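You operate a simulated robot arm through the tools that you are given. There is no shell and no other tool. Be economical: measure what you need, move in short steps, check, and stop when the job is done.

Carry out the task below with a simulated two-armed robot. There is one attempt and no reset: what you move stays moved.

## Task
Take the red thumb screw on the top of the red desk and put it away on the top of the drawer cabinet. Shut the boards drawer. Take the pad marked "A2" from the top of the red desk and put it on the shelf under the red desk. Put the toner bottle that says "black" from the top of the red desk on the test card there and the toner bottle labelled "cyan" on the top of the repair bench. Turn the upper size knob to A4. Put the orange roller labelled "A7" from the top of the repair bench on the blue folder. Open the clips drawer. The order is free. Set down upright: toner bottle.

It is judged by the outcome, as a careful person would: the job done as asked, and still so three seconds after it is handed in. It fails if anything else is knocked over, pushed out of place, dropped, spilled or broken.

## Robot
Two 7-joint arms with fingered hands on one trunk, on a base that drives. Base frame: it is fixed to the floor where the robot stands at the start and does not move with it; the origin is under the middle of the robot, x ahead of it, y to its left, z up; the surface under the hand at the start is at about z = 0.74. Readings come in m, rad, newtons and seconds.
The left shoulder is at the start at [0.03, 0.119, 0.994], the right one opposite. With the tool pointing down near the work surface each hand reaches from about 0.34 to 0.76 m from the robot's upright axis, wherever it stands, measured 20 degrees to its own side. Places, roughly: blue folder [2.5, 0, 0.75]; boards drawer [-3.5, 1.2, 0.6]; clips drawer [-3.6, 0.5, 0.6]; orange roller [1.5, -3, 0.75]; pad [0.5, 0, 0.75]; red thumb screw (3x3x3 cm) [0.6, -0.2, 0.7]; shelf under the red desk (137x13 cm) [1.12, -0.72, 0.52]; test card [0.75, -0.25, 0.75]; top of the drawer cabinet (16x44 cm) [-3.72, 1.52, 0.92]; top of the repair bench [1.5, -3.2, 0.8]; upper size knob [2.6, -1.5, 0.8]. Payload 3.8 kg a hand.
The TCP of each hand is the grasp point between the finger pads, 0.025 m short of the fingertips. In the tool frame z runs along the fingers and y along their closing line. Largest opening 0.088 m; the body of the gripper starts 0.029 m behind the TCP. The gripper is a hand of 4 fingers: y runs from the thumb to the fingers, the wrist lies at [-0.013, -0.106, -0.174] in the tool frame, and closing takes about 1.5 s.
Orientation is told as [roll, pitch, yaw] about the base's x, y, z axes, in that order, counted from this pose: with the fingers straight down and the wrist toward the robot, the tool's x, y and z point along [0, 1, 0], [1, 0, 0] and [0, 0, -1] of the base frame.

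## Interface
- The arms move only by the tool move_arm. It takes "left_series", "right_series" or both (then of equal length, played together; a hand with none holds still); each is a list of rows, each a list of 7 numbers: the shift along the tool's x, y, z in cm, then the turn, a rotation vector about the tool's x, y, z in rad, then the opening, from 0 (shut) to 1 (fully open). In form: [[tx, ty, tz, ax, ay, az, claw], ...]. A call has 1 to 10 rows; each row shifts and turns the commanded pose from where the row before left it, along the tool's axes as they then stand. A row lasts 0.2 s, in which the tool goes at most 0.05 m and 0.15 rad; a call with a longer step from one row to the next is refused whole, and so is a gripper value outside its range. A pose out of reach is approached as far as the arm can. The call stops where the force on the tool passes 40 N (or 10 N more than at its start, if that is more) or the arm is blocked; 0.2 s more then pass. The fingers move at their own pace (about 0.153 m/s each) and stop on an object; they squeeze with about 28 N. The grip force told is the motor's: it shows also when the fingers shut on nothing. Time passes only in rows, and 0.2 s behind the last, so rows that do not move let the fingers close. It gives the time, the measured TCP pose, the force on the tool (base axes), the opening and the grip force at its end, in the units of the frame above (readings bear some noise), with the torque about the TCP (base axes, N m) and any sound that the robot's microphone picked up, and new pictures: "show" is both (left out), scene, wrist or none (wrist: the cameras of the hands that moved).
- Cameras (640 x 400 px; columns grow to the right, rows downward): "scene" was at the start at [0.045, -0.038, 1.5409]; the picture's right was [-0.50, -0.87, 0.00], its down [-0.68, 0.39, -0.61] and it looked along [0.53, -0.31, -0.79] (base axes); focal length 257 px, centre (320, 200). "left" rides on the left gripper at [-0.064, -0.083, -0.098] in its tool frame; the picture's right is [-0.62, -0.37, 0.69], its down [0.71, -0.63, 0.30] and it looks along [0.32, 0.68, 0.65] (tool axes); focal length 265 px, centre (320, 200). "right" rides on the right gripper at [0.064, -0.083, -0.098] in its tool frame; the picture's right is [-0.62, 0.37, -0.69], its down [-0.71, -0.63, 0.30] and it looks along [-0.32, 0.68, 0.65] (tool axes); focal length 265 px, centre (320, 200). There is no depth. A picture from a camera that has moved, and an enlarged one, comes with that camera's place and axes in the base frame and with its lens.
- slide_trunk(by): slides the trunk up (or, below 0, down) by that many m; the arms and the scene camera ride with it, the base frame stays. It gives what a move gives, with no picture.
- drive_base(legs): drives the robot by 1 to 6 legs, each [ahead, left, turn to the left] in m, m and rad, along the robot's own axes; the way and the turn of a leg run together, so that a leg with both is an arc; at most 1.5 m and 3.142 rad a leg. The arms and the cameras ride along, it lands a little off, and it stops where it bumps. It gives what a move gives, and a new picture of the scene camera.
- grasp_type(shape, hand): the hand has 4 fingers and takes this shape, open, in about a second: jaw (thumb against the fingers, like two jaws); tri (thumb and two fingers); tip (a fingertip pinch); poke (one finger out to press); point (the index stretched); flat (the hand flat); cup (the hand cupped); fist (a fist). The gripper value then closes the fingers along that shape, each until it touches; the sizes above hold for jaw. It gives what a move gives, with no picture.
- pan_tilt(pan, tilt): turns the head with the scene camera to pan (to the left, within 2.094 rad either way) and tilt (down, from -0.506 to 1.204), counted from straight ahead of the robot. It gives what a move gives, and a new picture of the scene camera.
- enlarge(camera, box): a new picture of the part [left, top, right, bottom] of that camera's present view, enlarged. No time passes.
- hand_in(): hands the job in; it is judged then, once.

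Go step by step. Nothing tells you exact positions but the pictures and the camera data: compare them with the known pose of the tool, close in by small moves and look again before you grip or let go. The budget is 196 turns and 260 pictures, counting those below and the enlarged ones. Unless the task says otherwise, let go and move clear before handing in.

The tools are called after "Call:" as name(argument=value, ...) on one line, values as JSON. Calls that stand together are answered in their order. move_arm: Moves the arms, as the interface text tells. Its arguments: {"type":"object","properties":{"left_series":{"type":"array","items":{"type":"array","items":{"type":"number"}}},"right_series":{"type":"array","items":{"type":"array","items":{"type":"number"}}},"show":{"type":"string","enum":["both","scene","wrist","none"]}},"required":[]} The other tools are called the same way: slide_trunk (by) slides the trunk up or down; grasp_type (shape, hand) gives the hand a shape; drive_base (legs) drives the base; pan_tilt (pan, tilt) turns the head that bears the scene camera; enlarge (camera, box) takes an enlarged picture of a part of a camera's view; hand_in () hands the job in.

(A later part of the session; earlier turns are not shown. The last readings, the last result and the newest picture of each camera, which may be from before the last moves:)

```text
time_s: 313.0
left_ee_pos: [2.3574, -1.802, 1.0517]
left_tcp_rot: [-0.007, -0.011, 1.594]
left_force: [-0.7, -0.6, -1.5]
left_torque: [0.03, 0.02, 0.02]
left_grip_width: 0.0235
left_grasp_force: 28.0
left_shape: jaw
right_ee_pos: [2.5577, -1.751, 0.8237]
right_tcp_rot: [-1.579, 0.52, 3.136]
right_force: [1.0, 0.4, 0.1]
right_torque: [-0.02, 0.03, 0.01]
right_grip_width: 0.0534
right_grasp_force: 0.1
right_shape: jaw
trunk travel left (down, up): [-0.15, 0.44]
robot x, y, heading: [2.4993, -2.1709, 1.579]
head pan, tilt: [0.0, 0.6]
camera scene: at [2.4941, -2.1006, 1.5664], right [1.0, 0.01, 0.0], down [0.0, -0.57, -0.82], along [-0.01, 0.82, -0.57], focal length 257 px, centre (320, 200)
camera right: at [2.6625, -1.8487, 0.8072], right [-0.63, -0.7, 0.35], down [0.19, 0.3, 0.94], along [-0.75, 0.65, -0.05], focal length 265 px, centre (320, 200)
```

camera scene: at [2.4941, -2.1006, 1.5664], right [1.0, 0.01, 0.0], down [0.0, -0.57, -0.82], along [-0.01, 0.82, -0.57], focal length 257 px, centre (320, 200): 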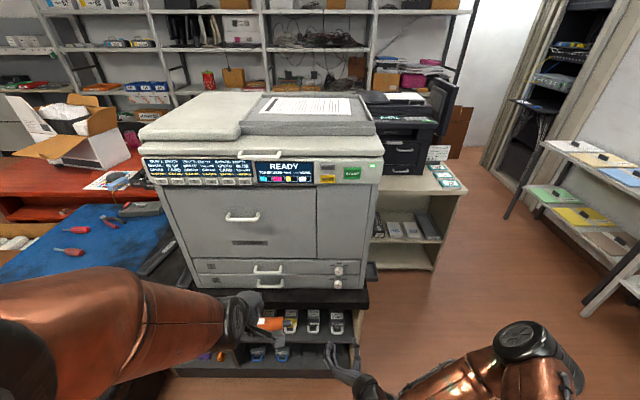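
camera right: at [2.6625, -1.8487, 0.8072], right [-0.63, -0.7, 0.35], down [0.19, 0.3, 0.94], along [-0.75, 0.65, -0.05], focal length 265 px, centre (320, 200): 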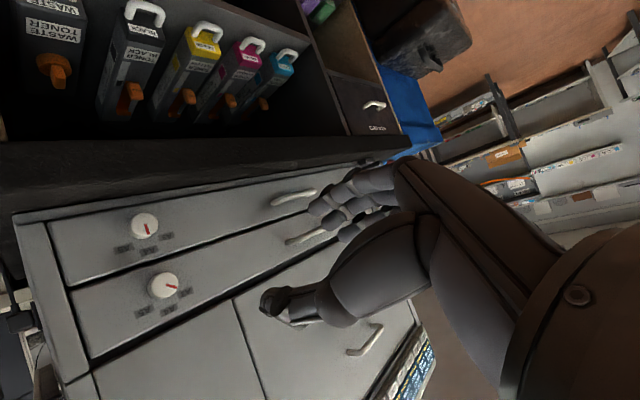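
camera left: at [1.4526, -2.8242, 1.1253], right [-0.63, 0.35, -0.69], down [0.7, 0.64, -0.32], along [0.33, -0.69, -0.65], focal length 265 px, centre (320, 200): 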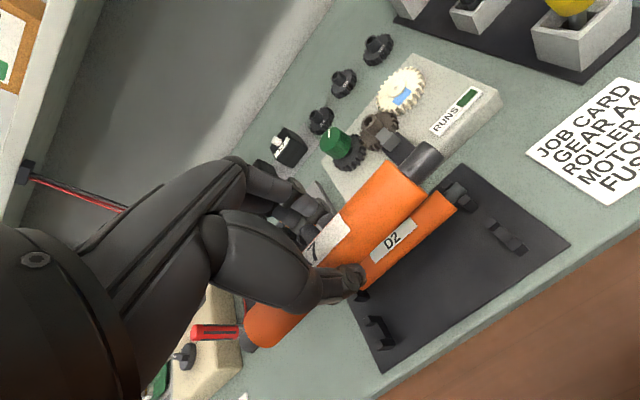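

Knob at (2.563, -1.485, 0.823) — hand nearly aligned. Advancing 20 cm.

Call:
move_arm(right_series=[[0.25, -0.4, 4, 0, 0, 0, 0.6], [0, 0, 4, 0, 0, 0, 0.6], [0, 0, 4, 0, 0, 0, 0.6], [0, 0, 4, 0, 0, 0, 0.6], [0, 0, 4, 0, 0, 0, 0.6], [0, 0, 0, 0, 0, 0, 0.6]], show="both")

```text
time_s: 314.4
left_ee_pos: [2.3589, -1.8012, 1.0526]
left_tcp_rot: [-0.006, -0.01, 1.595]
left_force: [0.3, 0.1, -1.2]
left_torque: [0.0, 0.0, 0.0]
left_grip_width: 0.0232
left_grasp_force: 28.1
left_shape: jaw
right_ee_pos: [2.5615, -1.5493, 0.8249]
right_tcp_rot: [-1.582, 0.514, 3.137]
right_force: [-0.7, -0.2, -0.7]
right_torque: [-0.01, 0.0, 0.01]
right_grip_width: 0.053
right_grasp_force: 0.3
right_shape: jaw
trunk travel left (down, up): [-0.15, 0.44]
robot x, y, heading: [2.4956, -2.1672, 1.576]
head pan, tilt: [0.0, 0.6]
camera scene: at [2.4953, -2.1011, 1.5664], right [1.0, 0.01, 0.0], down [0.0, -0.56, -0.83], along [-0.01, 0.83, -0.56], focal length 257 px, centre (320, 200)
camera right: at [2.6663, -1.6484, 0.8092], right [-0.62, -0.7, 0.35], down [0.2, 0.3, 0.93], along [-0.76, 0.65, -0.05], focal length 265 px, centre (320, 200)
```

scene: 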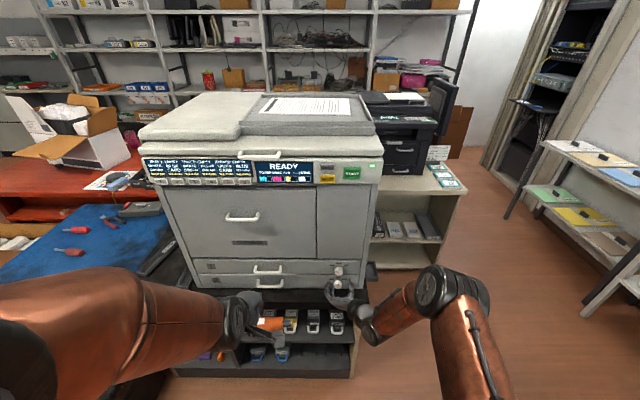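
right: 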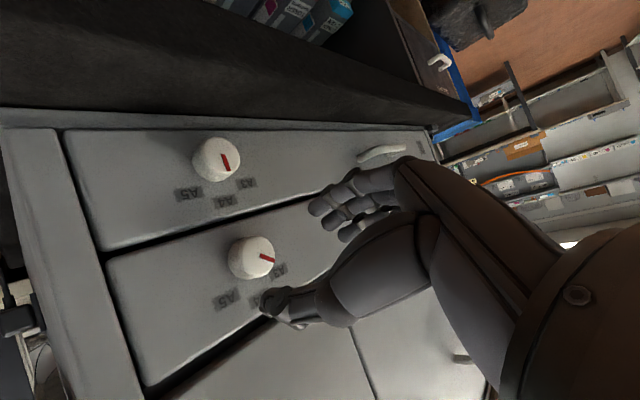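

Knob front centre at (2.567, -1.498, 0.823). Advancing 5 cm more and then closing on it.

Call:
move_arm(right_series=[[0.4, -0.4, 2, 0, 0, 0, 0.6], [0, 0, 2, 0, 0, 0, 0.6], [0, 0, 1, 0, 0, 0, 0.6], [0, 0, 0, 0, 0, 0, 0.6]], show="wrist")

```text
time_s: 315.4
left_ee_pos: [2.3582, -1.7994, 1.0518]
left_tcp_rot: [-0.008, -0.01, 1.593]
left_force: [0.4, 0.4, -1.6]
left_torque: [-0.02, -0.01, 0.01]
left_grip_width: 0.0229
left_grasp_force: 28.2
left_shape: jaw
right_ee_pos: [2.5675, -1.5007, 0.8243]
right_tcp_rot: [-1.579, 0.514, 3.137]
right_force: [-0.2, -0.2, 0.4]
right_torque: [-0.01, 0.0, 0.03]
right_grip_width: 0.0533
right_grasp_force: 0.1
right_shape: jaw
trunk travel left (down, up): [-0.15, 0.44]
robot x, y, heading: [2.4954, -2.1696, 1.579]
head pan, tilt: [0.0, 0.6]
camera right: at [2.6719, -1.5983, 0.8078], right [-0.62, -0.7, 0.35], down [0.2, 0.3, 0.93], along [-0.76, 0.65, -0.05], focal length 265 px, centre (320, 200)
```

right: 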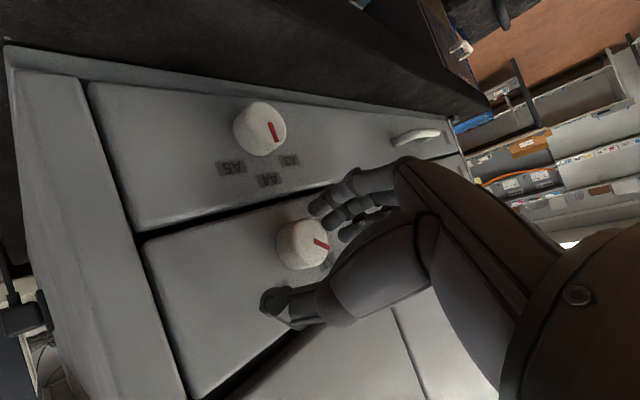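

The knob sits between thumb and fingers. Closing gently.

Call:
move_arm(right_series=[[0, 0, 0, 0, 0, 0, 0.3], [0, 0, 0, 0, 0, 0, 0], [0, 0, 0, 0, 0, 0, 0], [0, 0, 0, 0, 0, 0, 0], [0, 0, 0, 0, 0, 0, 0]], show="wrist")

```text
time_s: 316.6
left_ee_pos: [2.3578, -1.8003, 1.0519]
left_tcp_rot: [-0.007, -0.01, 1.594]
left_force: [0.4, 0.8, -0.8]
left_torque: [0.01, 0.0, 0.01]
left_grip_width: 0.0231
left_grasp_force: 27.7
left_shape: jaw
right_ee_pos: [2.568, -1.4996, 0.824]
right_tcp_rot: [-1.582, 0.512, 3.138]
right_force: [0.8, 1.2, -0.9]
right_torque: [-0.05, -0.03, 0.02]
right_grip_width: 0.0229
right_grasp_force: 27.7
right_shape: jaw
trunk travel left (down, up): [-0.15, 0.44]
robot x, y, heading: [2.4955, -2.1675, 1.582]
head pan, tilt: [0.0, 0.6]
camera right: at [2.6723, -1.5982, 0.8079], right [-0.63, -0.7, 0.35], down [0.2, 0.3, 0.93], along [-0.76, 0.65, -0.05], focal length 265 px, centre (320, 200)
```

right: 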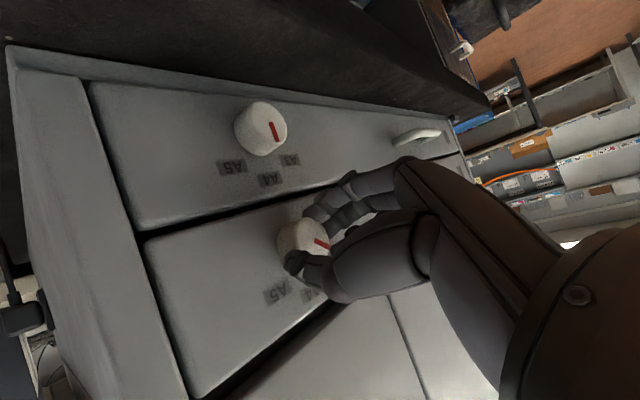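

Gripped. Turning clockwise about 60° (1.05 rad).

Call:
move_arm(right_series=[[0, 0, 0, 0, 0, 0.13, 0], [0, 0, 0, 0, 0, 0.13, 0], [0, 0, 0, 0, 0, 0.13, 0], [0, 0, 0, 0, 0, 0.13, 0], [0, 0, 0, 0, 0, 0.13, 0], [0, 0, 0, 0, 0, 0.13, 0], [0, 0, 0, 0, 0, 0.13, 0], [0, 0, 0, 0, 0, 0.13, 0], [0, 0, 0, 0, 0, 0, 0]], show="both")

```text
time_s: 318.6
left_ee_pos: [2.3571, -1.7994, 1.0522]
left_tcp_rot: [-0.008, -0.012, 1.593]
left_force: [-1.1, 0.5, -1.2]
left_torque: [0.01, -0.05, -0.02]
left_grip_width: 0.0232
left_grasp_force: 27.6
left_shape: jaw
right_ee_pos: [2.5675, -1.4996, 0.8219]
right_tcp_rot: [-1.577, -0.526, -3.136]
right_force: [-1.1, -0.5, -14.6]
right_torque: [-0.28, -0.14, 0.02]
right_grip_width: 0.0219
right_grasp_force: 27.8
right_shape: jaw
trunk travel left (down, up): [-0.15, 0.44]
robot x, y, heading: [2.4949, -2.1695, 1.579]
head pan, tilt: [0.0, 0.6]
camera scene: at [2.495, -2.0988, 1.5663], right [1.0, 0.01, 0.0], down [0.0, -0.57, -0.82], along [-0.01, 0.82, -0.57], focal length 257 px, centre (320, 200)
camera right: at [2.6067, -1.5977, 0.7231], right [-0.01, -0.7, 0.72], down [0.9, 0.31, 0.3], along [-0.43, 0.65, 0.63], focal length 265 px, centre (320, 200)
```

scene: 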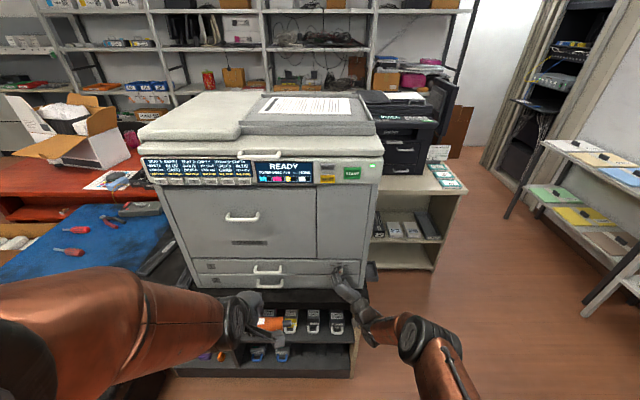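
right: 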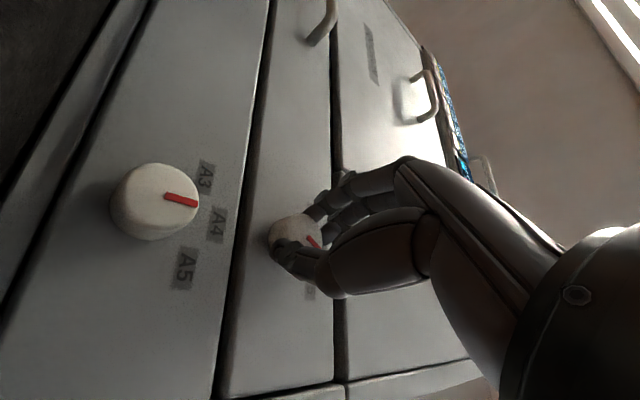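

Turned about 60°. I'll open, back off and check the mark.

Call:
move_arm(right_series=[[0, 0, 0, 0, 0, 0, 0.5], [0, 0, 0, 0, 0, 0, 0.7], [0, 0, 0, 0, 0, 0, 0.7], [0, 0, -3, 0, 0, 0, 0.7], [0, 0, -4, 0, 0, 0, 0.7]], show="wrist")

Call:
enlarge(camera="right", box=[100, 130, 380, 310])

```text
time_s: 319.8
left_ee_pos: [2.3582, -1.8004, 1.0525]
left_tcp_rot: [-0.005, -0.013, 1.594]
left_force: [0.4, -1.0, -1.5]
left_torque: [-0.01, 0.01, 0.04]
left_grip_width: 0.0233
left_grasp_force: 28.1
left_shape: jaw
right_ee_pos: [2.5687, -1.57, 0.8229]
right_tcp_rot: [-1.582, -0.525, -3.136]
right_force: [-0.7, -1.2, 0.3]
right_torque: [0.01, 0.02, 0.01]
right_grip_width: 0.0616
right_grasp_force: 0.1
right_shape: jaw
trunk travel left (down, up): [-0.15, 0.44]
robot x, y, heading: [2.4933, -2.1708, 1.575]
head pan, tilt: [0.0, 0.6]
camera right: at [2.6086, -1.6683, 0.7243], right [-0.01, -0.7, 0.71], down [0.9, 0.3, 0.3], along [-0.43, 0.65, 0.63], focal length 265 px, centre (320, 200)
```

right: 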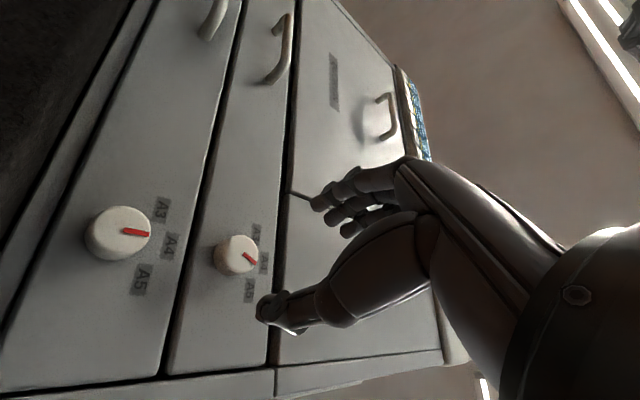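

```text
2.22 times, centred on (240, 220) of right
camera zoom: at [2.6086, -1.6683, 0.7243], right [-0.01, -0.7, 0.71], down [0.9, 0.3, 0.3], along [-0.43, 0.65, 0.63], focal length 590 px, centre (498, 156)
```

zoom: 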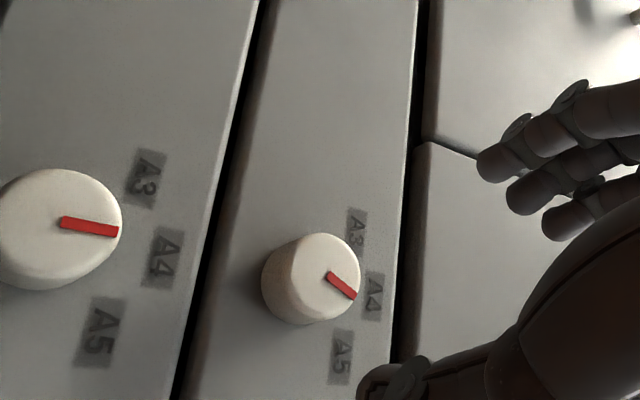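

Call:
enlarge(camera="scene", box=[310, 255, 370, 295])

```text
10.00 times, centred on (340, 275) of scene
camera zoom: at [2.495, -2.1011, 1.5664], right [1.0, 0.01, 0.0], down [0.0, -0.56, -0.83], along [-0.01, 0.82, -0.56], focal length 2573 px, centre (120, -550)
```

zoom: 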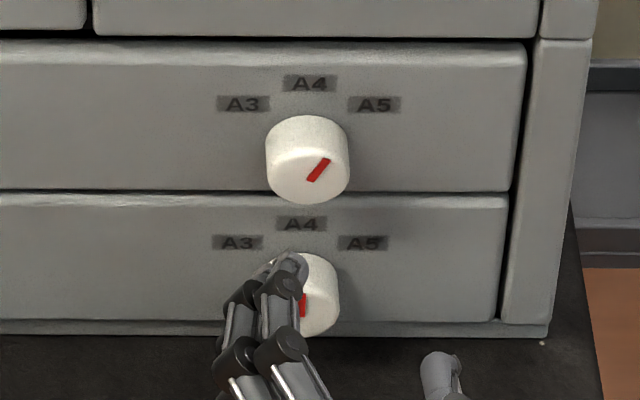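

The knob overshot: its mark is now about 28° right of A4. I'll grip again and turn back about 28° counter-clockwise.

Call:
move_arm(right_series=[[0, 0, 4, 0, 0, 0, 0.7], [0, 0, 3, 0, 0, 0, 0.7], [0, 0, 0, 0, 0, 0, 0.3], [0, 0, 0, 0, 0, 0, 0], [0, 0, 0, 0, 0, 0, 0], [0, 0, 0, 0, 0, 0, 0], [0, 0, 0, 0, 0, 0, 0]], show="wrist")

Call:
enlarge(camera="right", box=[100, 130, 380, 310])

```text
time_s: 321.4
left_ee_pos: [2.3576, -1.8006, 1.0529]
left_tcp_rot: [-0.007, -0.01, 1.594]
left_force: [1.0, 0.0, -0.9]
left_torque: [0.01, 0.0, 0.02]
left_grip_width: 0.0231
left_grasp_force: 27.7
left_shape: jaw
right_ee_pos: [2.5662, -1.5012, 0.8225]
right_tcp_rot: [-1.581, -0.527, -3.137]
right_force: [2.3, 1.1, 1.1]
right_torque: [0.04, 0.02, 0.0]
right_grip_width: 0.0202
right_grasp_force: 27.9
right_shape: jaw
trunk travel left (down, up): [-0.15, 0.44]
robot x, y, heading: [2.4973, -2.1682, 1.577]
head pan, tilt: [0.0, 0.6]
camera right: at [2.6072, -1.5988, 0.7238], right [-0.01, -0.7, 0.71], down [0.9, 0.3, 0.3], along [-0.43, 0.65, 0.63], focal length 265 px, centre (320, 200)
```

right: 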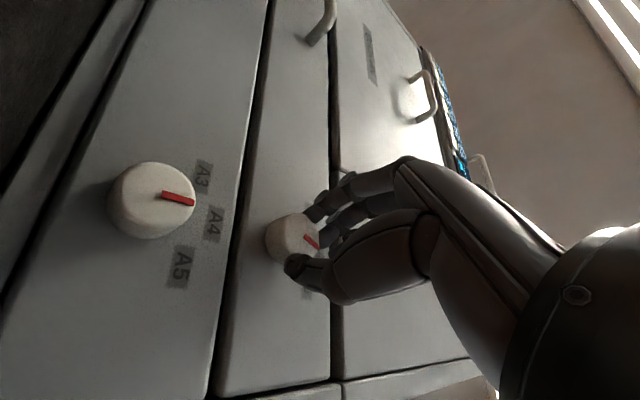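

```text
2.22 times, centred on (240, 220) of right
camera zoom: at [2.6072, -1.5988, 0.7238], right [-0.01, -0.7, 0.71], down [0.9, 0.3, 0.3], along [-0.43, 0.65, 0.63], focal length 590 px, centre (498, 156)
```

zoom: 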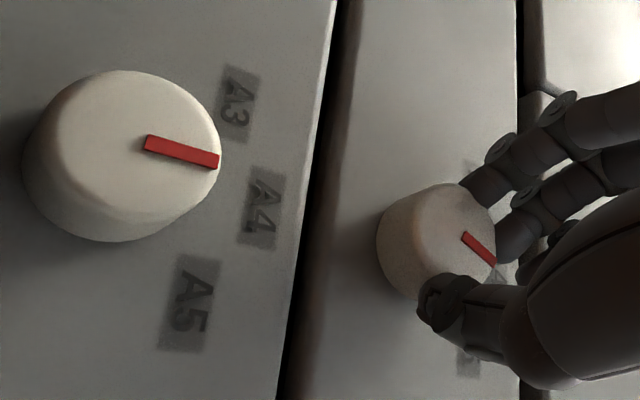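

Call:
move_arm(right_series=[[0, 0, 0, 0, 0, -0.12, 0], [0, 0, 0, 0, 0, -0.12, 0], [0, 0, 0, 0, 0, -0.12, 0], [0, 0, 0, 0, 0, -0.12, 0], [0, 0, 0, 0, 0, 0, 0]], show="wrist")

Call:
enlarge(camera="right", box=[180, 130, 400, 310])

```text
time_s: 322.6
left_ee_pos: [2.3575, -1.8009, 1.0534]
left_tcp_rot: [-0.009, -0.011, 1.594]
left_force: [0.0, 1.0, -0.9]
left_torque: [0.01, -0.01, 0.0]
left_grip_width: 0.0232
left_grasp_force: 27.8
left_shape: jaw
right_ee_pos: [2.5661, -1.5014, 0.8251]
right_tcp_rot: [-1.583, -0.044, -3.139]
right_force: [-4.0, -0.7, 8.8]
right_torque: [0.19, 0.09, 0.2]
right_grip_width: 0.0202
right_grasp_force: 28.2
right_shape: jaw
trunk travel left (down, up): [-0.15, 0.44]
robot x, y, heading: [2.4951, -2.1665, 1.576]
head pan, tilt: [0.0, 0.6]
camera right: at [2.6473, -1.5985, 0.7554], right [-0.34, -0.7, 0.63], down [0.66, 0.3, 0.69], along [-0.67, 0.65, 0.36], focal length 265 px, centre (320, 200)
```

right: 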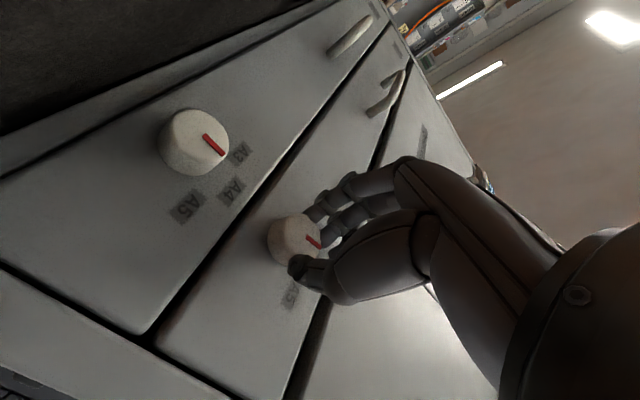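

```text
2.22 times, centred on (290, 220) of right
camera zoom: at [2.6473, -1.5985, 0.7554], right [-0.34, -0.7, 0.63], down [0.66, 0.3, 0.69], along [-0.67, 0.65, 0.36], focal length 590 px, centre (387, 156)
```

zoom: 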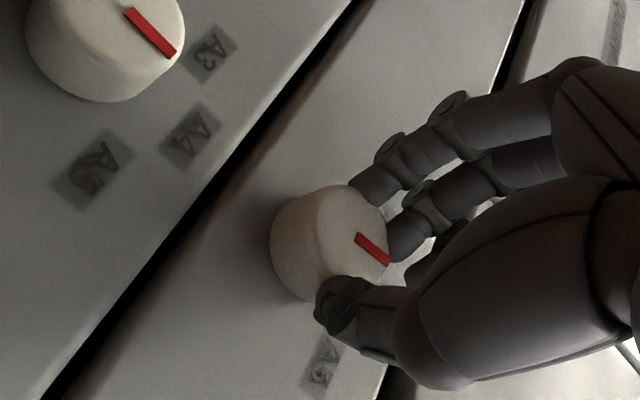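

The mark is now parallel to the lower knob's (A4). I'll open carefully, back off and verify.

Call:
move_arm(right_series=[[0, 0, 0, 0, 0, 0, 0.3], [0, 0, 0, 0, 0, 0, 0.45], [0, 0, 0, 0, 0, 0, 0.7], [0, 0, 0, 0, 0, 0, 0.7], [0, 0, -4, 0, 0, 0, 0.7], [0, 0, -4, 0, 0, 0, 0.7], [0, 0, -4, 0, 0, 0, 0.7]], show="wrist")

Call:
enlarge(camera="scene", box=[310, 255, 370, 295])

```text
time_s: 324.2
left_ee_pos: [2.3582, -1.8012, 1.0509]
left_tcp_rot: [-0.005, -0.012, 1.594]
left_force: [0.3, -0.2, -0.5]
left_torque: [-0.03, -0.01, 0.02]
left_grip_width: 0.0232
left_grasp_force: 27.9
left_shape: jaw
right_ee_pos: [2.5685, -1.6211, 0.8241]
right_tcp_rot: [-1.58, -0.046, -3.14]
right_force: [-0.3, 0.3, -0.4]
right_torque: [0.01, -0.01, 0.02]
right_grip_width: 0.0613
right_grasp_force: 0.0
right_shape: jaw
trunk travel left (down, up): [-0.15, 0.44]
robot x, y, heading: [2.4944, -2.1705, 1.576]
head pan, tilt: [0.0, 0.6]
camera right: at [2.6495, -1.7195, 0.7532], right [-0.34, -0.7, 0.63], down [0.66, 0.3, 0.69], along [-0.67, 0.65, 0.36], focal length 265 px, centre (320, 200)
```

right: 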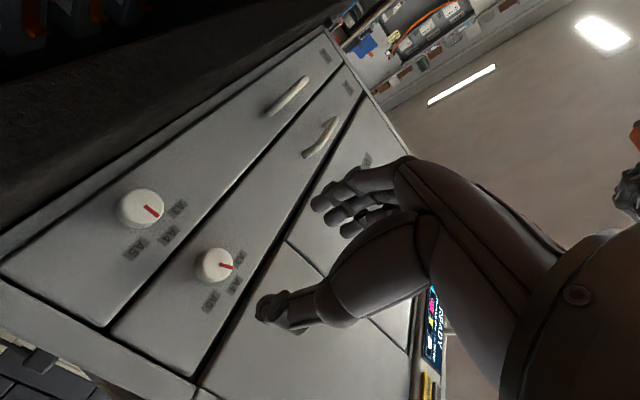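

```text
10.00 times, centred on (340, 275) of scene
camera zoom: at [2.495, -2.1013, 1.5664], right [1.0, 0.01, 0.0], down [0.0, -0.56, -0.83], along [-0.01, 0.83, -0.56], focal length 2573 px, centre (120, -550)
```

zoom: 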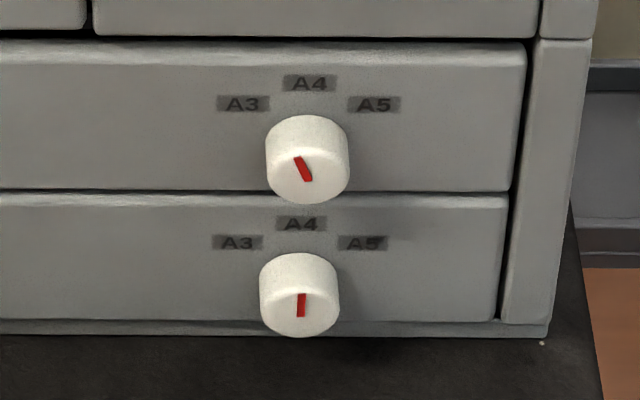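

Releasing kicked the knob to about 20° left of A4. I'll grip again, checking the mark after gripping, and correct by a small clockwise turn.

Call:
move_arm(right_series=[[0, 0, 4, 0, 0, 0, 0.7], [0, 0, 4, 0, 0, 0, 0.7], [0, 0, 4, 0, 0, 0, 0.7], [0, 0, 0, 0, 0, 0, 0.4], [0, 0, 0, 0, 0, 0, 0.2], [0, 0, 0, 0, 0, 0, 0], [0, 0, 0, 0, 0, 0, 0], [0, 0, 0, 0, 0, 0, 0]], show="none")

Call:
enlarge(camera="right", box=[180, 130, 400, 310])

```text
time_s: 326.0
left_ee_pos: [2.3578, -1.8, 1.0533]
left_tcp_rot: [-0.007, -0.011, 1.593]
left_force: [-0.3, -0.4, -0.9]
left_torque: [-0.01, 0.01, 0.0]
left_grip_width: 0.0233
left_grasp_force: 27.9
left_shape: jaw
right_ee_pos: [2.5684, -1.4991, 0.826]
right_tcp_rot: [-1.582, -0.044, -3.137]
right_force: [-6.5, 2.5, 3.8]
right_torque: [0.07, 0.1, 0.23]
right_grip_width: 0.0241
right_grasp_force: 27.3
right_shape: jaw
trunk travel left (down, up): [-0.15, 0.44]
robot x, y, heading: [2.4977, -2.1706, 1.582]
head pan, tilt: [0.0, 0.6]
```

```text
2.22 times, centred on (290, 220) of right
camera zoom: at [2.6488, -1.5967, 0.7554], right [-0.34, -0.7, 0.63], down [0.66, 0.3, 0.69], along [-0.67, 0.65, 0.36], focal length 590 px, centre (387, 156)
```

zoom: 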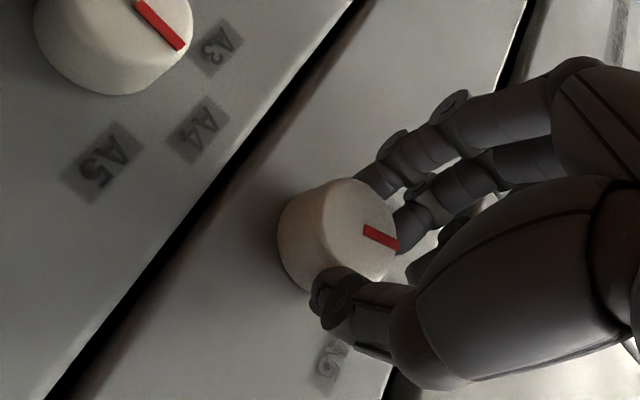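

Call:
move_arm(right_series=[[0, 0, 0, 0, 0, 0.12, 0], [0, 0, 0, 0, 0, 0.12, 0], [0, 0, 0, 0, 0, 0.1, 0], [0, 0, 0, 0, 0, 0, 0]], show="none")

Call:
enlarge(camera="right", box=[180, 130, 400, 310])

```text
time_s: 327.0
left_ee_pos: [2.358, -1.8008, 1.0527]
left_tcp_rot: [-0.006, -0.011, 1.592]
left_force: [0.6, 0.4, -1.0]
left_torque: [0.02, -0.02, 0.0]
left_grip_width: 0.023
left_grasp_force: 27.8
left_shape: jaw
right_ee_pos: [2.5687, -1.4988, 0.8237]
right_tcp_rot: [-1.577, -0.384, -3.137]
right_force: [0.1, 4.8, 0.4]
right_torque: [0.05, 0.0, 0.08]
right_grip_width: 0.0236
right_grasp_force: 28.6
right_shape: jaw
trunk travel left (down, up): [-0.15, 0.44]
robot x, y, heading: [2.4948, -2.1734, 1.58]
head pan, tilt: [0.0, 0.6]
```

```text
2.22 times, centred on (290, 220) of right
camera zoom: at [2.6218, -1.5975, 0.7306], right [-0.11, -0.7, 0.71], down [0.85, 0.3, 0.43], along [-0.51, 0.65, 0.56], focal length 590 px, centre (387, 156)
```

zoom: 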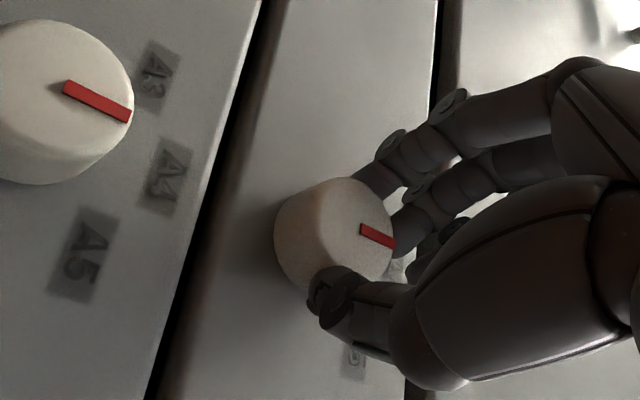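

The mark is within about 4° of vertical and lateral forces are near zero. Opening slowly this time.

Call:
move_arm(right_series=[[0, 0, 0, 0, 0, 0.03, 0.27], [0, 0, 0, 0, 0, 0, 0.29], [0, 0, 0, 0, 0, 0, 0.31], [0, 0, 0, 0, 0, 0, 0.34], [0, 0, 0, 0, 0, 0, 0.38], [0, 0, 0, 0, 0, 0, 0.44], [0, 0, 0, 0, 0, 0, 0.52], [0, 0, 0, 0, 0, 0, 0.7], [0, 0, 0, 0, 0, 0, 0.7]], show="none")

Call:
enlarge(camera="right", box=[180, 130, 400, 310])

```text
time_s: 329.0
left_ee_pos: [2.3566, -1.7997, 1.0525]
left_tcp_rot: [-0.007, -0.012, 1.594]
left_force: [-0.4, 0.4, -0.7]
left_torque: [-0.02, -0.01, 0.0]
left_grip_width: 0.0231
left_grasp_force: 28.2
left_shape: jaw
right_ee_pos: [2.5678, -1.4999, 0.8228]
right_tcp_rot: [-1.58, -0.415, -3.135]
right_force: [0.6, -0.1, -0.4]
right_torque: [0.01, 0.02, 0.02]
right_grip_width: 0.0613
right_grasp_force: 0.1
right_shape: jaw
trunk travel left (down, up): [-0.15, 0.44]
robot x, y, heading: [2.4952, -2.171, 1.576]
head pan, tilt: [0.0, 0.6]
```

```text
2.22 times, centred on (290, 220) of right
camera zoom: at [2.6184, -1.5976, 0.7291], right [-0.09, -0.7, 0.71], down [0.86, 0.3, 0.4], along [-0.5, 0.65, 0.58], focal length 590 px, centre (387, 156)
```

zoom: 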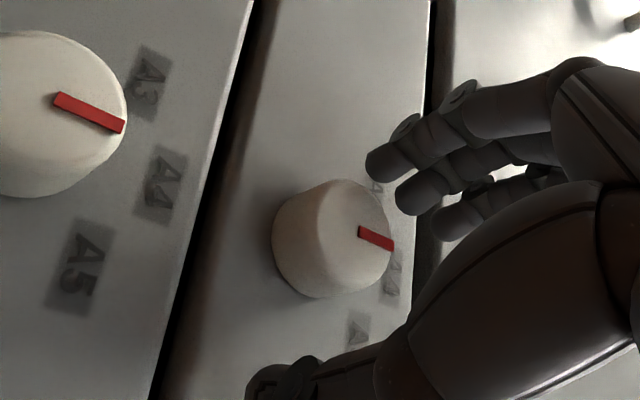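

The mark points at A4 after release. Backing off straight and verifying from the head camera.

Call:
move_arm(right_series=[[0, 0, -3, 0, 0, 0, 0.7], [0, 0, -4, 0, 0, 0, 0.7], [0, 0, -4, 0, 0, 0, 0.7], [0, 0, -4, 0, 0, 0, 0.7], [0, 0, -4, 0, 0, 0, 0.7]], show="none")

Call:
enlarge(camera="scene", box=[310, 255, 370, 295])

```text
time_s: 330.2
left_ee_pos: [2.3575, -1.8005, 1.0531]
left_tcp_rot: [-0.007, -0.011, 1.594]
left_force: [-0.3, 0.1, -0.5]
left_torque: [0.02, 0.0, -0.03]
left_grip_width: 0.0231
left_grasp_force: 28.0
left_shape: jaw
right_ee_pos: [2.5695, -1.6899, 0.8184]
right_tcp_rot: [-1.582, -0.416, -3.137]
right_force: [-0.8, 0.3, 0.3]
right_torque: [0.02, 0.03, 0.0]
right_grip_width: 0.0616
right_grasp_force: 0.1
right_shape: jaw
trunk travel left (down, up): [-0.15, 0.44]
robot x, y, heading: [2.4959, -2.169, 1.576]
head pan, tilt: [0.0, 0.6]
```

```text
10.00 times, centred on (340, 275) of scene
camera zoom: at [2.495, -2.1011, 1.5664], right [1.0, 0.01, 0.0], down [0.0, -0.56, -0.83], along [-0.01, 0.83, -0.56], focal length 2573 px, centre (120, -550)
```

zoom: 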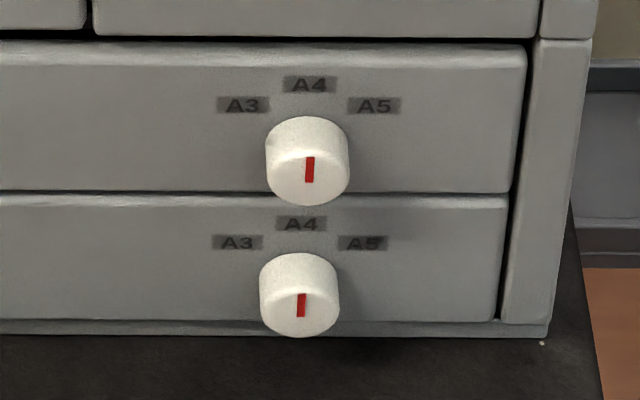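

The upper size knob is set to A4. Now I'll restore the right hand's posture for travelling.

Call:
drive_base(legs=[[-0.1, 0, 0]])

Call:
move_arm(right_series=[[-3, -3, 0, 0, 0, -0.14, 1], [-3, -3, 0, 0, 0, -0.14, 1], [-3, -3, 0, 0, 0, -0.13, 1], [-3, -3, 0, 0, 0.15, 0, 1], [-3, -3, 0, 0, 0.15, 0, 1], [0, 0, 0, 0, 0.15, 0, 1], [0, 0, 0, 0, 0.15, 0, 1], [0, 0, 0, 0, 0.15, 0, 1], [0, 0, 0, 0, 0.15, 0, 1], [0, 0, 0, 0, 0.15, 0, 1]], show="none")

Call:
move_arm(right_series=[[0, 0, 0, 0, 0.15, 0, 1], [0, 0, 0, 0, 0.15, 0, 1], [0, 0, 0, 0, 0.15, 0, 1], [0, 0, 0, 0, 0.07, 0, 1], [0, 0, 0, 0, 0, 0.15, 1], [0, 0, 0, 0, 0, 0.15, 1], [0, 0, 0, 0, 0, 0.15, 1], [0, 0, 0, 0, 0, 0.15, 1], [0, 0, 0, 0, 0, 0.15, 1], [0, 0, 0, 0, 0, 0.15, 1]], show="scene")

```text
time_s: 331.4
left_ee_pos: [2.3586, -1.9035, 1.0526]
left_tcp_rot: [-0.007, -0.013, 1.594]
left_force: [1.0, -0.2, -0.7]
left_torque: [0.01, -0.03, -0.03]
left_grip_width: 0.023
left_grasp_force: 27.7
left_shape: jaw
right_ee_pos: [2.5701, -1.7911, 0.8195]
right_tcp_rot: [-1.58, -0.415, -3.136]
right_force: [-0.5, 0.5, -0.6]
right_torque: [0.0, 0.02, -0.01]
right_grip_width: 0.0612
right_grasp_force: 0.1
right_shape: jaw
trunk travel left (down, up): [-0.15, 0.44]
robot x, y, heading: [2.4934, -2.2728, 1.581]
head pan, tilt: [0.0, 0.6]
camera scene: at [2.4957, -2.2038, 1.5665], right [1.0, 0.01, 0.0], down [0.0, -0.56, -0.83], along [-0.01, 0.83, -0.56], focal length 257 px, centre (320, 200)
```

scene: 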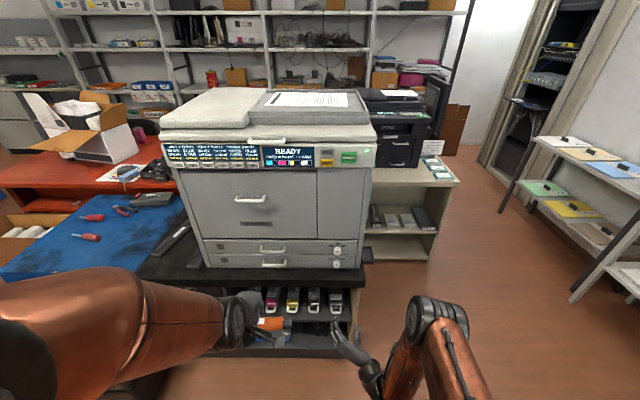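

```text
time_s: 333.6
left_ee_pos: [2.3584, -1.9019, 1.0517]
left_tcp_rot: [-0.008, -0.012, 1.593]
left_force: [0.0, -0.3, -0.5]
left_torque: [0.0, 0.02, 0.01]
left_grip_width: 0.0235
left_grasp_force: 28.3
left_shape: jaw
right_ee_pos: [2.7391, -1.786, 0.9414]
right_tcp_rot: [-0.528, -0.005, -3.138]
right_force: [-0.1, -0.4, -1.4]
right_torque: [0.03, -0.01, 0.02]
right_grip_width: 0.088
right_grasp_force: 0.1
right_shape: jaw
trunk travel left (down, up): [-0.15, 0.44]
robot x, y, heading: [2.4969, -2.269, 1.577]
head pan, tilt: [0.0, 0.6]
```

```text
time_s: 335.8
left_ee_pos: [2.3584, -1.9016, 1.0525]
left_tcp_rot: [-0.007, -0.01, 1.593]
left_force: [-0.4, -0.5, -0.5]
left_torque: [-0.01, -0.02, -0.02]
left_grip_width: 0.0232
left_grasp_force: 28.2
left_shape: jaw
right_ee_pos: [2.7386, -1.7868, 0.9403]
right_tcp_rot: [-0.001, -0.012, 2.241]
right_force: [0.1, -0.8, 0.0]
right_torque: [0.03, -0.01, -0.01]
right_grip_width: 0.088
right_grasp_force: 0.0
right_shape: jaw
trunk travel left (down, up): [-0.15, 0.44]
robot x, y, heading: [2.4952, -2.2689, 1.581]
head pan, tilt: [0.0, 0.6]
camera scene: at [2.4957, -2.2019, 1.5664], right [1.0, 0.01, 0.0], down [0.0, -0.56, -0.83], along [-0.01, 0.82, -0.56], focal length 257 px, centre (320, 200)
```

scene: 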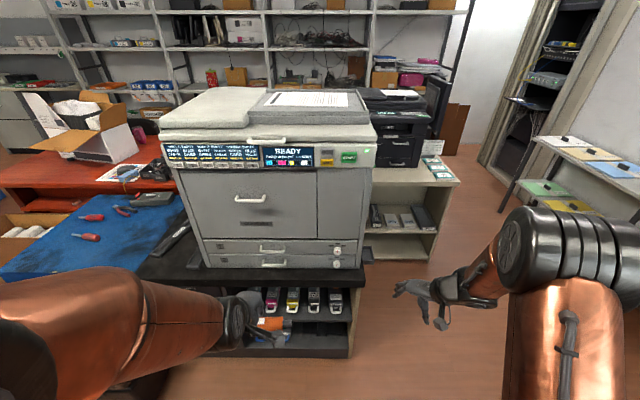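

Right hand tucks in; then I'll take the known route back west, north and along the aisle to the folder's side.

Call:
move_arm(right_series=[[0, 0, -1.5, 0, 0, 0.15, 1], [0, 0, -1.5, 0, 0, 0.15, 1], [0, 0, -1.5, 0, 0, 0.15, 1], [0, 0, -1.5, 0, 0, 0.15, 1], [0, 0, -1.5, 0, 0, 0.15, 1], [0, 0, -1.5, 0, 0, 0.15, 1], [0, 0, -1.5, 0, 0, 0.15, 1], [0, 0, -1, 0, 0, 0.15, 1], [0, 0, 0, 0, 0, 0.15, 1], [0, 0, 0, 0, 0, 0.15, 1]], show="none")

Call:
drive_base(legs=[[0, 1.2, 0], [0, 0, 3.13], [0, -0.8, 0], [0, -0.78, 0]])

```text
time_s: 338.0
left_ee_pos: [2.3575, -1.9006, 1.0512]
left_tcp_rot: [-0.008, -0.012, 1.594]
left_force: [-0.8, -1.5, -1.0]
left_torque: [-0.02, 0.02, 0.0]
left_grip_width: 0.023
left_grasp_force: 28.3
left_shape: jaw
right_ee_pos: [2.7392, -1.788, 1.0563]
right_tcp_rot: [0.011, -0.003, 0.742]
right_force: [-0.9, -0.9, -0.3]
right_torque: [0.02, 0.01, -0.01]
right_grip_width: 0.0879
right_grasp_force: 0.0
right_shape: jaw
trunk travel left (down, up): [-0.15, 0.44]
robot x, y, heading: [2.4999, -2.2704, 1.578]
head pan, tilt: [0.0, 0.6]
```

```text
time_s: 359.1
left_ee_pos: [-0.1688, -2.6084, 1.0526]
left_tcp_rot: [-0.006, -0.011, -1.573]
left_force: [-0.5, 0.8, -0.1]
left_torque: [-0.02, 0.01, 0.03]
left_grip_width: 0.0232
left_grasp_force: 28.5
left_shape: jaw
right_ee_pos: [-0.5536, -2.7121, 1.055]
right_tcp_rot: [0.012, -0.002, -2.418]
right_force: [0.7, -0.5, -0.6]
right_torque: [0.01, 0.0, 0.01]
right_grip_width: 0.0879
right_grasp_force: 0.0
right_shape: jaw
trunk travel left (down, up): [-0.15, 0.44]
robot x, y, heading: [-0.2975, -2.2327, -1.585]
head pan, tilt: [0.0, 0.6]
camera scene: at [-0.3003, -2.304, 1.5664], right [-1.0, 0.02, 0.0], down [0.01, 0.57, -0.82], along [-0.01, -0.82, -0.57], focal length 257 px, centre (320, 200)
```

scene: 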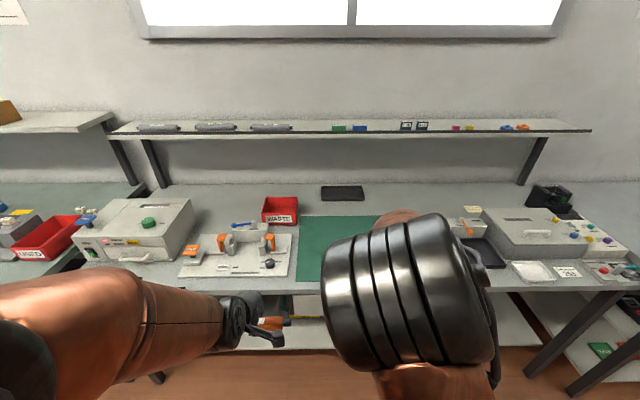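

Now north, driving backwards along x≈-0.28, then east along the aisle.

Call:
drive_base(legs=[[-1.45, 0, 0.015], [-1.45, 0, 0]])

Call:
drive_base(legs=[[0, 1.4, 0.0], [0, 0.7, 0]])

Call:
pan_tilt(pan=0.9, tilt=0.7)

```text
time_s: 373.3
left_ee_pos: [-0.0947, 0.3321, 1.0534]
left_tcp_rot: [-0.007, -0.012, -1.58]
left_force: [0.6, 0.6, -0.8]
left_torque: [0.01, 0.03, 0.02]
left_grip_width: 0.0232
left_grasp_force: 28.0
left_shape: jaw
right_ee_pos: [-0.479, 0.231, 1.0574]
right_tcp_rot: [0.01, -0.005, -2.428]
right_force: [-1.0, -0.2, -0.6]
right_torque: [-0.01, 0.01, 0.01]
right_grip_width: 0.0879
right_grasp_force: 0.1
right_shape: jaw
trunk travel left (down, up): [-0.15, 0.44]
robot x, y, heading: [-0.2195, 0.7027, -1.594]
head pan, tilt: [0.0, 0.6]
camera scene: at [-0.2223, 0.6367, 1.5664], right [-1.0, 0.02, 0.0], down [0.01, 0.56, -0.83], along [-0.02, -0.82, -0.56], focal length 257 px, centre (320, 200)
```

scene: 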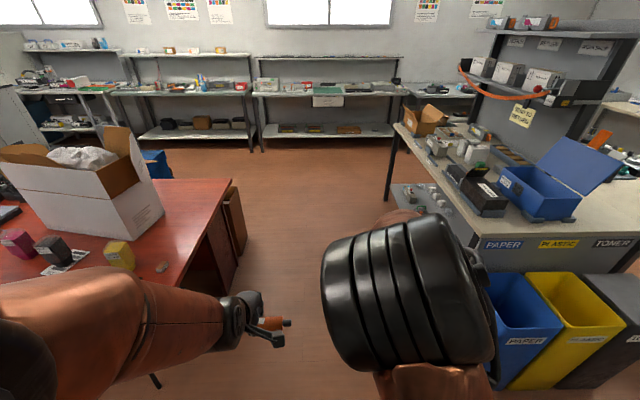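

```text
time_s: 383.7
left_ee_pos: [1.9989, 0.2677, 1.0524]
left_tcp_rot: [-0.007, -0.011, -1.583]
left_force: [0.3, 0.9, -1.3]
left_torque: [-0.02, -0.04, -0.02]
left_grip_width: 0.023
left_grasp_force: 27.7
left_shape: jaw
right_ee_pos: [1.6122, 0.168, 1.0557]
right_tcp_rot: [0.011, -0.003, -2.434]
right_force: [0.7, 0.4, 0.7]
right_torque: [0.01, -0.01, 0.04]
right_grip_width: 0.0879
right_grasp_force: 0.1
right_shape: jaw
trunk travel left (down, up): [-0.15, 0.44]
robot x, y, heading: [1.8767, 0.6443, -1.602]
head pan, tilt: [0.0, 0.6]
camera scene: at [1.8716, 0.5724, 1.5664], right [-1.0, 0.03, 0.0], down [0.02, 0.56, -0.82], along [-0.02, -0.82, -0.57], focal length 257 px, centre (320, 200)
```

scene: 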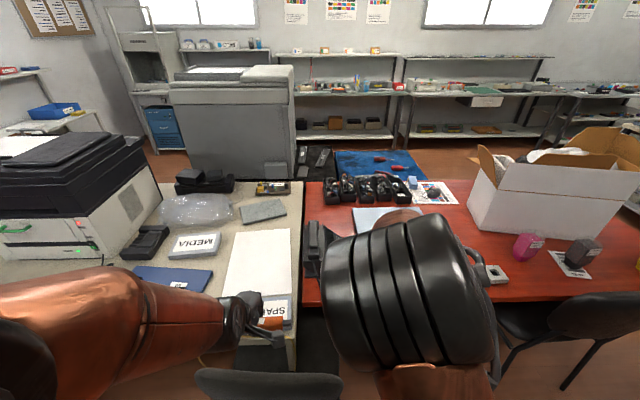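

```text
time_s: 384.9
left_ee_pos: [1.9981, 0.2677, 1.0515]
left_tcp_rot: [-0.007, -0.01, -1.585]
left_force: [0.9, 0.2, -1.5]
left_torque: [0.03, -0.02, 0.01]
left_grip_width: 0.0231
left_grasp_force: 28.1
left_shape: jaw
right_ee_pos: [1.6119, 0.167, 1.0571]
right_tcp_rot: [0.011, -0.002, -2.432]
right_force: [-0.8, 0.3, 0.3]
right_torque: [0.01, -0.01, 0.01]
right_grip_width: 0.0879
right_grasp_force: 0.0
right_shape: jaw
trunk travel left (down, up): [-0.15, 0.44]
robot x, y, heading: [1.872, 0.645, -1.603]
head pan, tilt: [0.901, 0.7]
camera scene: at [1.9383, 0.606, 1.5578], right [-0.64, -0.76, 0.0], down [-0.49, 0.42, -0.76], along [0.58, -0.49, -0.64], focal length 257 px, centre (320, 200)
```

scene: 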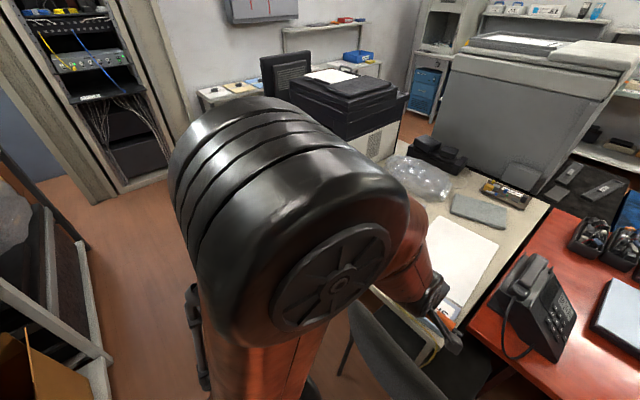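

The blue folder is at about (2.41, -0.08). I'll slide further east to x≈2.25 and look down at it.

Call:
drive_base(legs=[[0, 0.38, 0.03]])

Call:
pan_tilt(pan=0.15, tilt=0.8)

```text
time_s: 387.3
left_ee_pos: [2.3868, 0.2667, 1.0529]
left_tcp_rot: [-0.005, -0.011, -1.557]
left_force: [-0.2, 0.0, -1.3]
left_torque: [0.0, 0.03, -0.01]
left_grip_width: 0.023
left_grasp_force: 27.2
left_shape: jaw
right_ee_pos: [2.0053, 0.1552, 1.0558]
right_tcp_rot: [0.01, -0.004, -2.406]
right_force: [-0.5, -0.4, 0.4]
right_torque: [-0.02, 0.01, -0.03]
right_grip_width: 0.0878
right_grasp_force: 0.0
right_shape: jaw
trunk travel left (down, up): [-0.15, 0.44]
robot x, y, heading: [2.2536, 0.6367, -1.574]
head pan, tilt: [0.901, 0.7]
camera scene: at [2.3191, 0.6022, 1.5577], right [-0.62, -0.78, 0.0], down [-0.51, 0.4, -0.76], along [0.6, -0.48, -0.64], focal length 257 px, centre (320, 200)
```

scene: 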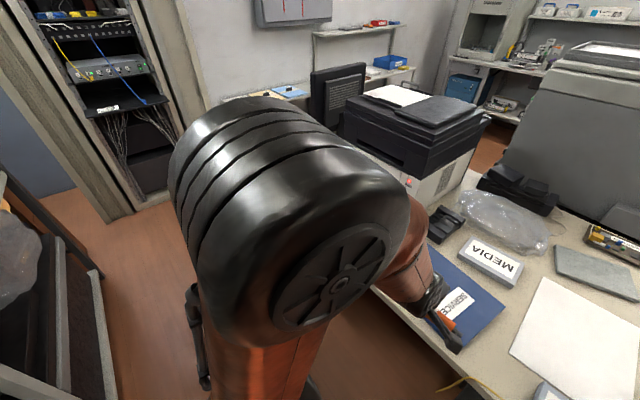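

```text
time_s: 388.4
left_ee_pos: [2.3865, 0.2666, 1.0521]
left_tcp_rot: [-0.006, -0.011, -1.557]
left_force: [-0.2, -0.5, -0.8]
left_torque: [-0.02, 0.0, 0.0]
left_grip_width: 0.0231
left_grasp_force: 27.9
left_shape: jaw
right_ee_pos: [2.0043, 0.1565, 1.0553]
right_tcp_rot: [0.011, -0.003, -2.404]
right_force: [-1.0, 0.0, -0.4]
right_torque: [-0.01, 0.01, -0.01]
right_grip_width: 0.088
right_grasp_force: 0.0
right_shape: jaw
trunk travel left (down, up): [-0.15, 0.44]
robot x, y, heading: [2.2508, 0.6389, -1.573]
head pan, tilt: [0.15, 0.799]
camera scene: at [2.2634, 0.5752, 1.5496], right [-0.99, -0.15, 0.0], down [-0.11, 0.71, -0.7], along [0.1, -0.69, -0.72], focal length 257 px, centre (320, 200)
```

scene: 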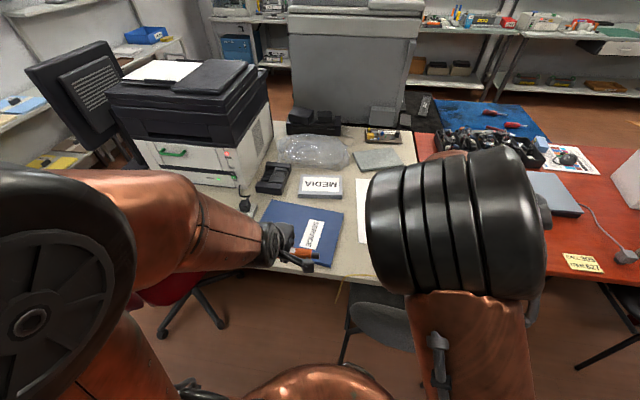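

Folder spans about x 2.28–2.58, y -0.15…0.11. I'll move the roller over its centre and lower partway.

Call:
move_arm(left_series=[[0.6, 4.6, 0, 0, 0, 0, 0], [0.6, 4.6, 0, 0, 0, 0, 0], [0.6, 4.6, 0, 0, 0, 0, 0], [0.6, 4.6, 0, 0, 0, 0, 0], [0.6, 4.6, 0, 0, 0, 0, 0], [0.4, 4.2, 0, 0, 0, 0, 0], [0, 0, 4, 0, 0, 0, 0], [0, 0, 4, 0, 0, 0, 0], [0, 0, 4, 0, 0, 0, 0], [0, 0, 3, 0, 0, 0, 0]], show="both")

```text
time_s: 390.6
left_ee_pos: [2.4242, -0.0069, 0.9061]
left_tcp_rot: [-0.006, -0.01, -1.557]
left_force: [-0.3, 0.2, -1.3]
left_torque: [0.01, 0.02, 0.03]
left_grip_width: 0.0227
left_grasp_force: 27.8
left_shape: jaw
right_ee_pos: [2.0044, 0.1557, 1.0557]
right_tcp_rot: [0.009, -0.003, -2.404]
right_force: [0.1, 0.4, -0.2]
right_torque: [0.0, -0.03, -0.02]
right_grip_width: 0.0881
right_grasp_force: 0.0
right_shape: jaw
trunk travel left (down, up): [-0.15, 0.44]
robot x, y, heading: [2.2529, 0.633, -1.573]
head pan, tilt: [0.15, 0.799]
camera scene: at [2.2636, 0.5746, 1.5495], right [-0.99, -0.15, 0.0], down [-0.11, 0.71, -0.7], along [0.1, -0.69, -0.72], focal length 257 px, centre (320, 200)
camera left: at [2.3601, 0.0763, 1.0036], right [-0.63, 0.35, -0.69], down [0.7, 0.64, -0.32], along [0.33, -0.69, -0.65], focal length 265 px, centre (320, 200)
```

scene: 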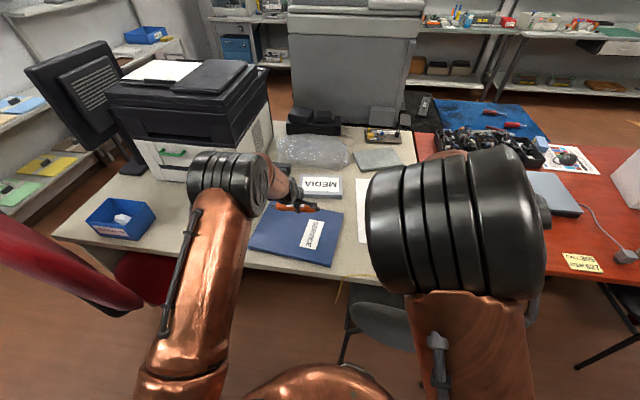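
left: 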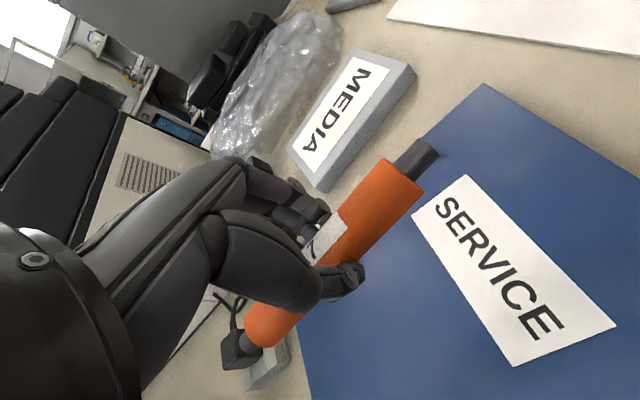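

The roller is centred over the folder. Lowering to near contact.

Call:
move_arm(left_series=[[0, -0.5, 4, 0, 0, 0, 0], [0, 0, 3, 0, 0, 0, 0], [0, 0, 2, 0, 0, 0, 0], [0, 0, 1, 0, 0, 0, 0], [0, 0, 0, 0, 0, 0, 0]], show="wrist")

```text
time_s: 391.8
left_ee_pos: [2.4231, -0.0039, 0.805]
left_tcp_rot: [-0.007, -0.011, -1.557]
left_force: [0.2, 0.4, -1.6]
left_torque: [0.01, -0.01, -0.01]
left_grip_width: 0.0227
left_grasp_force: 28.2
left_shape: jaw
right_ee_pos: [2.0034, 0.1554, 1.0569]
right_tcp_rot: [0.01, -0.001, -2.406]
right_force: [0.3, 0.3, 0.6]
right_torque: [0.0, -0.03, 0.0]
right_grip_width: 0.0878
right_grasp_force: 0.1
right_shape: jaw
trunk travel left (down, up): [-0.15, 0.44]
robot x, y, heading: [2.253, 0.6395, -1.569]
head pan, tilt: [0.15, 0.799]
camera left: at [2.359, 0.08, 0.9033], right [-0.63, 0.35, -0.69], down [0.7, 0.64, -0.32], along [0.33, -0.69, -0.65], focal length 265 px, centre (320, 200)
```

left: 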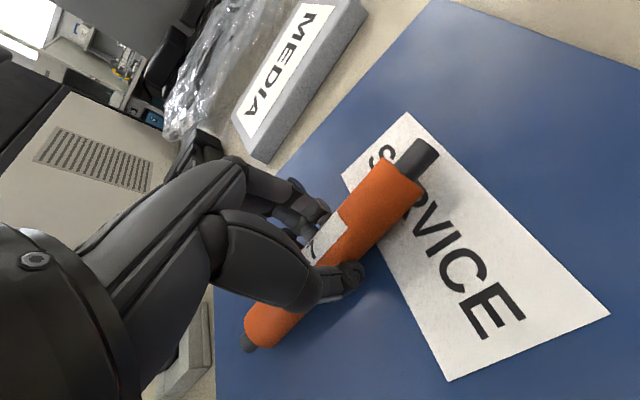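

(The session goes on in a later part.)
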